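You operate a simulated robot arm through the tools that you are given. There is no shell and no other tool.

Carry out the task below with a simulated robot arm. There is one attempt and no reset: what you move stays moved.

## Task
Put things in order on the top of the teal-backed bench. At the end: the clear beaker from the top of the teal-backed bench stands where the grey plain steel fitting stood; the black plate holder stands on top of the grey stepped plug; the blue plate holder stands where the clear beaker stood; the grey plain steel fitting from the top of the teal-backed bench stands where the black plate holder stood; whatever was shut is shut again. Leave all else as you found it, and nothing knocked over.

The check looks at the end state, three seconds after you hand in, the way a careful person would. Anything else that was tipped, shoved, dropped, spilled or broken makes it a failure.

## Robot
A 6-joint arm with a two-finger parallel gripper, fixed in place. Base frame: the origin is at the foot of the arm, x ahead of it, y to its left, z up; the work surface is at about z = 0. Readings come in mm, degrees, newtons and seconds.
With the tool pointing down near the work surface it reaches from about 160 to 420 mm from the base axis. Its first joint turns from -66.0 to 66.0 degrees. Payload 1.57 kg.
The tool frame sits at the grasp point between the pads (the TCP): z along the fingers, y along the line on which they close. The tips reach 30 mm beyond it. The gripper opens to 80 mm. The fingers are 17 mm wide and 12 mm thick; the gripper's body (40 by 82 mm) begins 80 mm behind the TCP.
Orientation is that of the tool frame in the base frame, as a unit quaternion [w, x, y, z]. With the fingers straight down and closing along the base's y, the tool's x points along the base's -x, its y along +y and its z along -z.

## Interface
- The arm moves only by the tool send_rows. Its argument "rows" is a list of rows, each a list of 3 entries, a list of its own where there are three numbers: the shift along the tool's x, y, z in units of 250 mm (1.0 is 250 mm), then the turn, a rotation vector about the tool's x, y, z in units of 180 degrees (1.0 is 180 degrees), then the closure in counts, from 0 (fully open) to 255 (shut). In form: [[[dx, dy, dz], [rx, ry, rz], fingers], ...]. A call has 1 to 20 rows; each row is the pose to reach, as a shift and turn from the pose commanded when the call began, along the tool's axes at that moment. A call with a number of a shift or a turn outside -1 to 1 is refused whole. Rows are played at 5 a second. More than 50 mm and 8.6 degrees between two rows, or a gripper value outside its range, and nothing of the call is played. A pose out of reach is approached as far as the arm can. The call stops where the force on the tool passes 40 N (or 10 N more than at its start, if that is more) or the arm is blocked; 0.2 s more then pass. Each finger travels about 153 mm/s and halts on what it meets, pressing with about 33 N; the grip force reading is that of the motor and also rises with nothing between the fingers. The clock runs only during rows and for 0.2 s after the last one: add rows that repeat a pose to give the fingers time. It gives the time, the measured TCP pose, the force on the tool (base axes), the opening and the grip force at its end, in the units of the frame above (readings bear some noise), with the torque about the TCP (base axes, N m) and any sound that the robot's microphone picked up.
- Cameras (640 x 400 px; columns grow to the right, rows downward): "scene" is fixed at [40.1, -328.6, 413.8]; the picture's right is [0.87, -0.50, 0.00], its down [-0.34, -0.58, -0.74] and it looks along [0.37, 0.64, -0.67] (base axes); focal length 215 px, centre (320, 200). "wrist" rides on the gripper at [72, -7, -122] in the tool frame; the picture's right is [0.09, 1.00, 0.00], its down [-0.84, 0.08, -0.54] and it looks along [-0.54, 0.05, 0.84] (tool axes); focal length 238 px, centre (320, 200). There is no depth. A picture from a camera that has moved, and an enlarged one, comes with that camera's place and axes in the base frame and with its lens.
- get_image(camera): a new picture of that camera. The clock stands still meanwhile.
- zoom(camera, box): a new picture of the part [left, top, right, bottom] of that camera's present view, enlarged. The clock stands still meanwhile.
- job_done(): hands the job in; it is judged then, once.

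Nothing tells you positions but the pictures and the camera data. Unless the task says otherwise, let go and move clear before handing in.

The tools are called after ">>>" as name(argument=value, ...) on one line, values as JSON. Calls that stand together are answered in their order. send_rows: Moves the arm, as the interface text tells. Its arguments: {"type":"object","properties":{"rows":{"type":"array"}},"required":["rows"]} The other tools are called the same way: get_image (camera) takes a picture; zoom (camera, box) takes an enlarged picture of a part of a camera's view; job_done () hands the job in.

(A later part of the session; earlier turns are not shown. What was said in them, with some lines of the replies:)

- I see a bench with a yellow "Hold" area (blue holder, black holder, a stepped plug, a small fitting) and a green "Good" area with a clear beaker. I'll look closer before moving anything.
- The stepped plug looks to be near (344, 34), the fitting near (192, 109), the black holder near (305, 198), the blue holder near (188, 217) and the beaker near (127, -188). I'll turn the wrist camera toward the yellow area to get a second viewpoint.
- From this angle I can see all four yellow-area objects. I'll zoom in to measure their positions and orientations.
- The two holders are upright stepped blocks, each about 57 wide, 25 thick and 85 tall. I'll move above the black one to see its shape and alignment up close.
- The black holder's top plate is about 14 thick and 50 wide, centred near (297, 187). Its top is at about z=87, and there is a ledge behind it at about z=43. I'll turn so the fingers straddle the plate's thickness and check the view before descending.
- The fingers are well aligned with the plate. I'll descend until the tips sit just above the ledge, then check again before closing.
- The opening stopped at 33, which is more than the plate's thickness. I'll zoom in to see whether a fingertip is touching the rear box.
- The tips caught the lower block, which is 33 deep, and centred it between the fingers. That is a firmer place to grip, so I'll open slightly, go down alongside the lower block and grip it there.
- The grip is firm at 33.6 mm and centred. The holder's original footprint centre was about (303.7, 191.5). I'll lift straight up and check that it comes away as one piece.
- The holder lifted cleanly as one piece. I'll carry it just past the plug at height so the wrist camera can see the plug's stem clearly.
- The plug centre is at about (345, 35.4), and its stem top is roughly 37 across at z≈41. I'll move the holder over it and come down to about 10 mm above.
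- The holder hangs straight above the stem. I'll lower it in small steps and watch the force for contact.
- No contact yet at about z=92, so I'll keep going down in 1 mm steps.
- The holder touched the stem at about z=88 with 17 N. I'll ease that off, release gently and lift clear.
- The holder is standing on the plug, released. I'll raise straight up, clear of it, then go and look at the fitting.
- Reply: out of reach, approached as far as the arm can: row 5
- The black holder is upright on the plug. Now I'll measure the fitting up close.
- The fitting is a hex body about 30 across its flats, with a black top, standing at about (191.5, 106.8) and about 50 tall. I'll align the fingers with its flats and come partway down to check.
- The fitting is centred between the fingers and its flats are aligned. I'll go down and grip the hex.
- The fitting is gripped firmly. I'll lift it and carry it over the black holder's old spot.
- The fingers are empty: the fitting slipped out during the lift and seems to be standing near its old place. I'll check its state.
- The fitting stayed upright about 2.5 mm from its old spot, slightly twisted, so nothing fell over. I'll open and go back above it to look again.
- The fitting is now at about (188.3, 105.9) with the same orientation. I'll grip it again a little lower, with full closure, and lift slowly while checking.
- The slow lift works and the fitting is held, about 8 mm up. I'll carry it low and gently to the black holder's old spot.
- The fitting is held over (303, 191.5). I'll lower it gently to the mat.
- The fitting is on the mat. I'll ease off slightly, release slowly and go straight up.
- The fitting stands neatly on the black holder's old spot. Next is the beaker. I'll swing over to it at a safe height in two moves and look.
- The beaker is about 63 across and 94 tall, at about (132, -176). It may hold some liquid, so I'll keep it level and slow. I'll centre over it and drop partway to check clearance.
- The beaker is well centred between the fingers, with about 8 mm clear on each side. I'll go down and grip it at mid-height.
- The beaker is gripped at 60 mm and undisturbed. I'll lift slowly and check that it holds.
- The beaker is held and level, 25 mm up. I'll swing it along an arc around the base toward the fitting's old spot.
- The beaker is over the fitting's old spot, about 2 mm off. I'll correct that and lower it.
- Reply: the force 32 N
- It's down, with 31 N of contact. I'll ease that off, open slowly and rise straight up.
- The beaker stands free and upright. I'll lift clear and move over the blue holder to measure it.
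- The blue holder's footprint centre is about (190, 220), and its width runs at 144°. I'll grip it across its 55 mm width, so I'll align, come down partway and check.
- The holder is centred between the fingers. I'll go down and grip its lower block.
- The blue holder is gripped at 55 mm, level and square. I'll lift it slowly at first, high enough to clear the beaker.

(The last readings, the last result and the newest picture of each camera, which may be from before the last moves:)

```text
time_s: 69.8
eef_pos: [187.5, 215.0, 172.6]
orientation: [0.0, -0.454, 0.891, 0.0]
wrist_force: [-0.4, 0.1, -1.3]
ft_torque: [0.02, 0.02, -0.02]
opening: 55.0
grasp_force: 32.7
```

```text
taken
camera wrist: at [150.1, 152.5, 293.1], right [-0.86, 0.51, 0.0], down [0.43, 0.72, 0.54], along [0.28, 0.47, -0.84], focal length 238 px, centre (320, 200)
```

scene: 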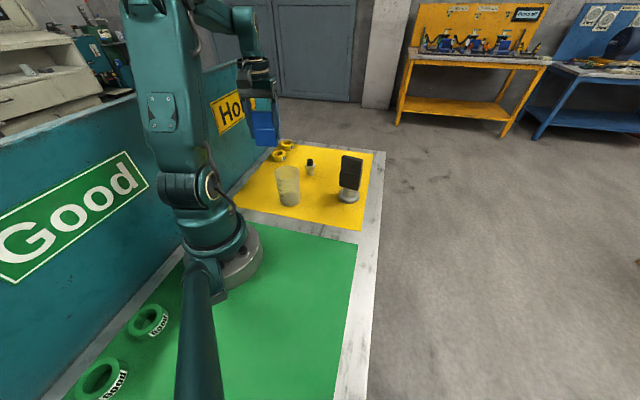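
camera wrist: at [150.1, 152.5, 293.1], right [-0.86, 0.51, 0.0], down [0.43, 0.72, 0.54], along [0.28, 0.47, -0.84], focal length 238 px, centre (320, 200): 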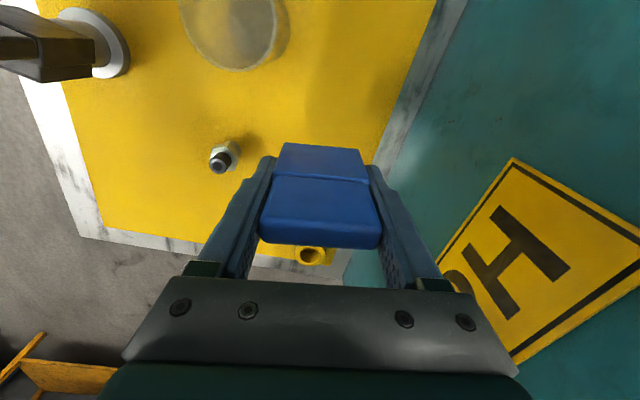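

It's holding well at 125 mm up. I'll swing it around, outside the beaker and inside the black holder, toward the beaker's old spot.

>>> send_rows(rows=[[[0.0053, -0.0395, 0], [0, 0, 0.0111], 190], [[0.0106, -0.0789, 0], [0, 0, 0.0222], 190], [[0.0262, -0.1568, 0], [0, 0, 0.0444], 190], [[0.047, -0.2336, 0], [0, 0, 0.0667], 190], [[0.0734, -0.3088, 0], [0, 0, 0.0889], 190], [[0.1046, -0.382, 0], [0, 0, 0.1111], 190], [[0.141, -0.4528, 0], [0, 0, 0.1333], 190], [[0.2092, -0.5032, 0], [0, 0, 0.1556], 190], [[0.2826, -0.5444, 0], [0, 0, 0.1778], 190], [[0.357, -0.5788, 0], [0, 0, 0.2], 190], [[0.4318, -0.6056, 0], [0, 0, 0.2222], 190]])

>>> send_rows(rows=[[[0.0186, -0.0704, 0], [0, 0, 0.023], 190], [[0.0426, -0.138, 0], [0, 0, 0.0461], 190], [[0.071, -0.2036, 0], [0, 0, 0.0691], 190], [[0.1036, -0.266, 0], [0, 0, 0.0922], 190], [[0.1404, -0.3256, 0], [0, 0, 0.1152], 190], [[0.1816, -0.3812, 0], [0, 0, 0.1382], 190], [[0.2256, -0.4336, 0], [0, 0, 0.1613], 190], [[0.2732, -0.4816, 0], [0, 0, 0.1843], 190], [[0.3238, -0.5256, 0], [0, 0, 0.2074], 190], [[0.3768, -0.5656, 0], [0, 0, 0.2304], 190], [[0.432, -0.6012, 0], [0, 0, 0.2534], 190], [[0.4892, -0.632, 0], [0, 0, 0.2765], 190], [[0.548, -0.6584, 0], [0, 0, 0.2995], 190], [[0.608, -0.6804, 0], [0, 0, 0.3226], 190], [[0.6684, -0.6976, 0], [0, 0, 0.3456], 190], [[0.6684, -0.6976, 0], [0, 0, 0.3456], 190]])

>>> get_image(camera="wrist")

>>> get_image(camera="scene")

```text
time_s: 72.2
eef_pos: [246.0, 36.0, 172.0]
orientation: [0.0, -0.12, 0.993, 0.0]
wrist_force: [-1.7, -0.3, -0.8]
ft_torque: [0.02, 0.0, 0.01]
opening: 55.4
grasp_force: 33.1
```

```text
time_s: 75.6
eef_pos: [126.7, -172.2, 172.4]
orientation: [-0.001, 0.409, 0.912, -0.001]
wrist_force: [0.1, 1.1, -1.1]
ft_torque: [0.03, 0.0, -0.01]
opening: 55.2
grasp_force: 33.1
```

```text
taken
camera wrist: at [72.9, -123.4, 294.4], right [0.68, 0.73, 0.0], down [0.61, -0.57, 0.54], along [0.4, -0.37, -0.84], focal length 238 px, centre (320, 200)
```

wrist: 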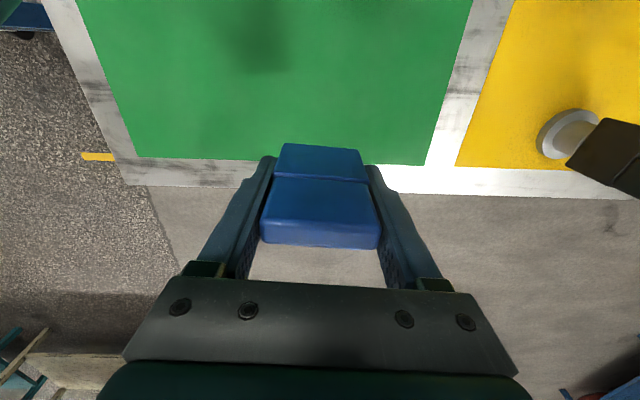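

```text
taken
```

scene: 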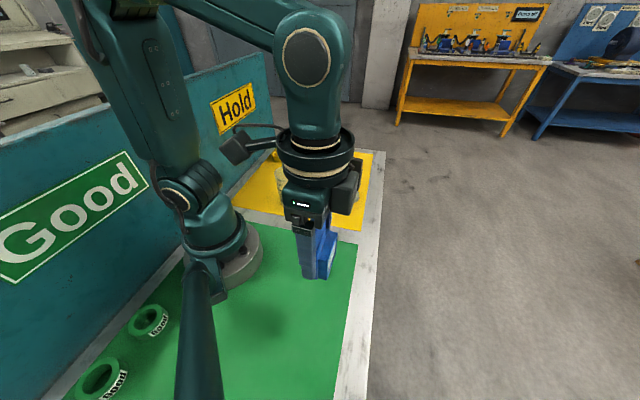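

The blue holder hangs over the beaker's old spot. I'll lower it, slowing near the bench.

>>> send_rows(rows=[[[0, 0.0054, 0], [0, 0, 0], 190], [[0, 0.0054, 0.1], [0, 0, 0], 190], [[0, 0.0054, 0.2], [0, 0, 0], 190], [[0, 0.0054, 0.3], [0, 0, 0], 190], [[0, 0.0054, 0.39], [0, 0, 0], 190], [[0, 0.0054, 0.45], [0, 0, 0], 190], [[0, 0.0054, 0.48], [0, 0, 0], 190], [[0, 0.0054, 0.488], [0, 0, 0], 190], [[0, 0.0054, 0.488], [0, 0, 0], 190]])

>>> send_rows(rows=[[[0, 0, 0.003], [0, 0, 0], 190], [[0, 0, 0.006], [0, 0, 0], 190], [[0, 0, 0.006], [0, 0, 0], 190]])

>>> zoom(camera="scene", box=[270, 200, 390, 320])

```text
time_s: 77.6
eef_pos: [127.3, -171.6, 50.5]
orientation: [0.0, 0.409, 0.912, 0.0]
wrist_force: [-0.6, -0.3, -0.4]
ft_torque: [-0.03, 0.02, 0.01]
opening: 55.4
grasp_force: 33.3
```

```text
time_s: 78.4
eef_pos: [127.2, -170.9, 48.1]
orientation: [0.0, 0.409, 0.913, 0.0]
wrist_force: [-0.7, -0.3, -1.3]
ft_torque: [0.0, -0.01, -0.01]
opening: 54.9
grasp_force: 33.0
```

```text
3.33 times, centred on (330, 260) of scene
camera zoom: at [40.1, -328.6, 413.8], right [0.87, -0.5, 0.0], down [-0.34, -0.58, -0.74], along [0.37, 0.64, -0.67], focal length 718 px, centre (287, 0)
```

zoom: 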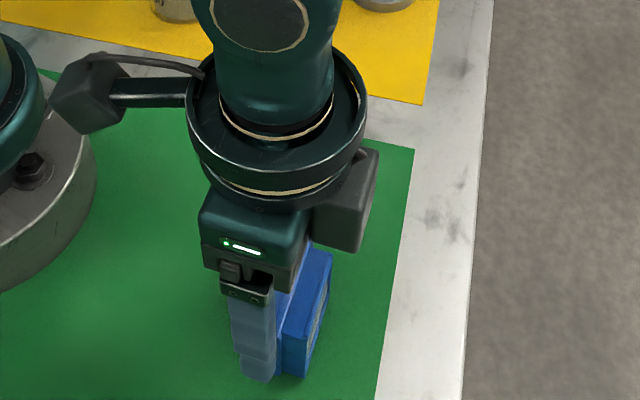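

>>> send_rows(rows=[[[0, 0, 0.002], [0, 0, 0], 190], [[0, 0, 0.004], [0, 0, 0], 190], [[0, 0, 0.004], [0, 0, 0], 190]])

```text
time_s: 79.2
eef_pos: [128.4, -170.3, 47.1]
orientation: [-0.001, 0.409, 0.913, 0.0]
wrist_force: [-1.0, -0.4, -0.1]
ft_torque: [0.02, -0.02, -0.01]
opening: 55.2
grasp_force: 33.0
```

>>> send_rows(rows=[[[0, 0, 0.002], [0, 0, 0], 190], [[0, 0, 0.004], [0, 0, 0], 190], [[0, 0, 0.004], [0, 0, 0], 190]])

```text
time_s: 80.0
eef_pos: [127.5, -171.2, 45.9]
orientation: [-0.001, 0.409, 0.912, -0.001]
wrist_force: [-2.4, 8.2, 31.5]
ft_torque: [0.12, 0.0, 0.03]
opening: 55.1
grasp_force: 33.6
```

The blue holder is on the bench. I'll ease off the load, release slowly and rise clear.

>>> send_rows(rows=[[[0, 0, -0.003], [0, 0, 0], 190], [[0, 0, -0.004], [0, 0, 0], 110], [[0, 0, -0.004], [0, 0, 0], 78], [[0, 0, -0.004], [0, 0, 0], 70], [[0, 0, -0.004], [0, 0, 0], 55], [[0, 0, -0.004], [0, 0, 0], 25], [[0, 0, -0.004], [0, 0, 0], 5], [[0, 0, -0.004], [0, 0, 0], 5], [[0, 0, -0.05], [0, 0, 0], 5], [[0, 0, -0.15], [0, 0, 0], 5], [[0, 0, -0.3], [0, 0, 0], 5], [[0, 0, -0.45], [0, 0, 0], 5], [[0, 0, -0.6], [0, 0, 0], 5], [[0, 0, -0.6], [0, 0, 0], 5]])

>>> get_image(camera="wrist")

>>> zoom(camera="scene", box=[250, 200, 390, 320])

```text
time_s: 83.0
eef_pos: [126.7, -171.8, 195.0]
orientation: [0.0, 0.409, 0.913, 0.001]
wrist_force: [0.7, -0.4, 0.7]
ft_torque: [-0.02, 0.0, 0.0]
opening: 78.4
grasp_force: 0.1
```

```text
taken
camera wrist: at [73.4, -122.0, 315.4], right [0.68, 0.73, 0.0], down [0.61, -0.57, 0.54], along [0.4, -0.37, -0.84], focal length 238 px, centre (320, 200)
```

wrist: 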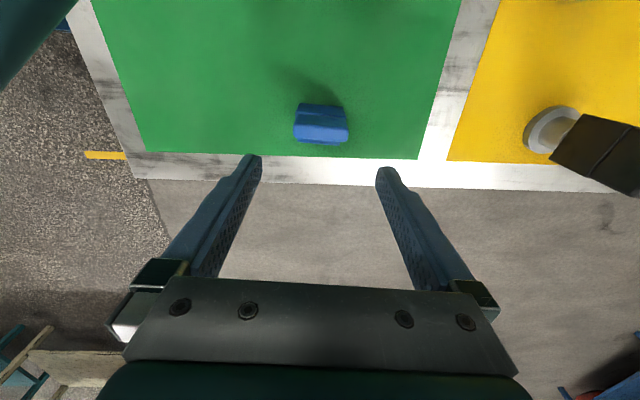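

```text
3.33 times, centred on (320, 260) of scene
camera zoom: at [40.1, -328.6, 413.8], right [0.87, -0.5, 0.0], down [-0.34, -0.58, -0.74], along [0.37, 0.64, -0.67], focal length 718 px, centre (320, 0)
```

zoom: 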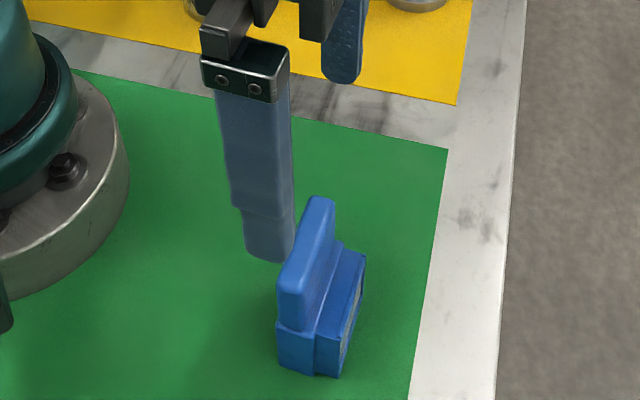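

The blue holder stands upright on the beaker's old spot. I'll move the arm clear and do a final check of everything.

>>> send_rows(rows=[[[0, 0, -0.14], [0, 0, 0], 0], [[0.038, 0.105, -0.14], [0, 0, -0.038], 0], [[0.076, 0.21, -0.14], [0, 0, -0.076], 0], [[0.114, 0.315, -0.14], [0, 0, -0.115], 0], [[0.152, 0.42, -0.14], [0, 0, -0.153], 0], [[0.19, 0.525, -0.14], [0, 0, -0.191], 0], [[0.228, 0.63, -0.14], [0, 0, -0.23], 0], [[0.266, 0.735, -0.14], [0, 0, -0.268], 0], [[0.266, 0.735, -0.14], [0, 0, -0.268], 0]])

>>> get_image(camera="scene")

>>> zoom(camera="scene", box=[230, 130, 390, 230])

>>> zoom(camera="scene", box=[240, 230, 400, 330])

>>> get_image(camera="wrist")

```text
time_s: 85.0
eef_pos: [221.5, 0.6, 231.3]
orientation: [0.001, 0.0, 1.0, 0.0]
wrist_force: [-0.6, 0.4, -0.4]
ft_torque: [0.03, 0.02, 0.01]
opening: 80.1
grasp_force: 0.1
```

```text
taken
```

scene: 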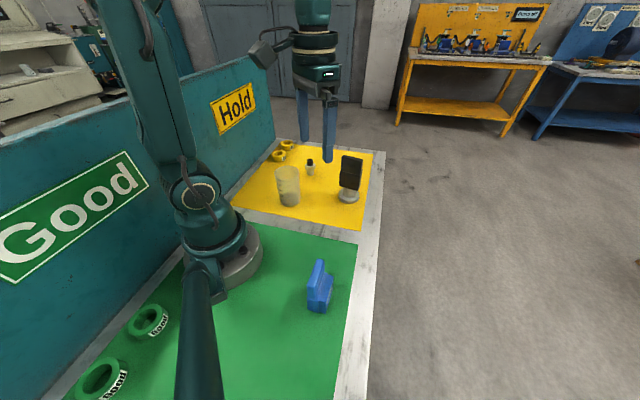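

```text
4.00 times, centred on (310, 180) of scene
camera zoom: at [40.1, -328.6, 413.8], right [0.87, -0.5, 0.0], down [-0.34, -0.58, -0.74], along [0.37, 0.64, -0.67], focal length 862 px, centre (360, 280)
```

zoom: 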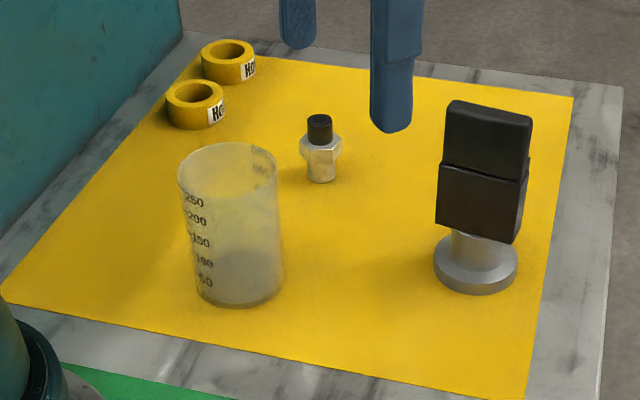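

```text
4.00 times, centred on (320, 280) of scene
camera zoom: at [40.1, -328.6, 413.8], right [0.87, -0.5, 0.0], down [-0.34, -0.58, -0.74], along [0.37, 0.64, -0.67], focal length 862 px, centre (320, -120)
```

zoom: 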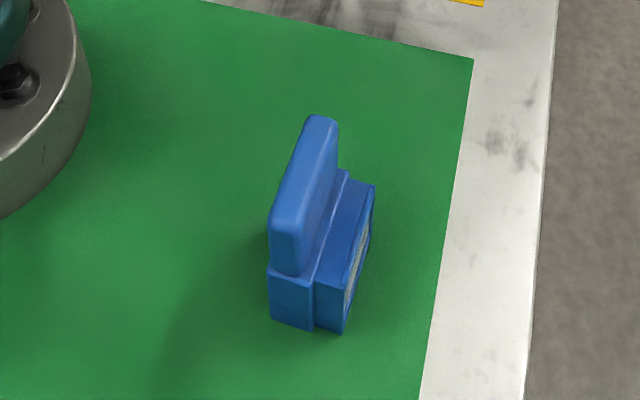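

```text
taken
camera wrist: at [148.3, -5.6, 352.3], right [-0.09, 1.0, 0.0], down [0.84, 0.08, 0.54], along [0.54, 0.05, -0.84], focal length 238 px, centre (320, 200)
```

wrist: 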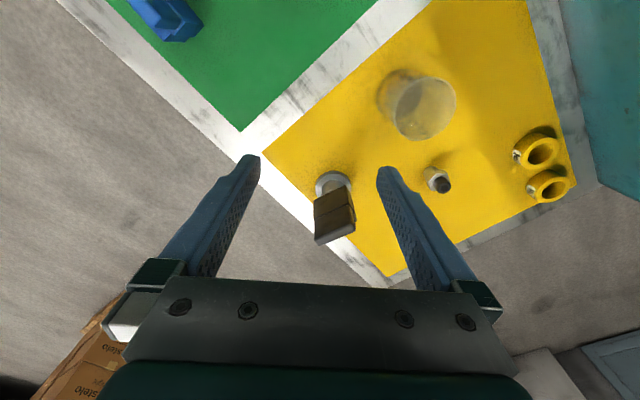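

Everything is upright and in its place. The beaker is on the fitting's old spot, the fitting on the black holder's, the black holder on the unmoved plug, and the blue holder on the beaker's. Nothing was opened and the arm is clear, so I'm handing in.

>>> job_done()

```text
The job is handed in.
```

The four objects are where the task asked. In the last pictures everything was upright, the gripper was open and clear, and I have handed the job in.

- **Black plate holder:** it stands on top of the grey stepped plug, and the plug did not move.
- **Grey steel fitting:** it stands where the black holder stood. It slipped out of the gripper on the first lift and stayed upright about 3 mm from its spot. The second, slower lift worked.
- **Clear beaker:** it stands where the fitting stood. I kept it level and moved it slowly the whole way.
- **Blue plate holder:** it stands where the beaker stood.

Judging from the pictures, each piece is within about 3 mm of its target. The blue holder faces a different way than it did at the start, since the task set only its place. I opened nothing, so there was nothing to shut again.
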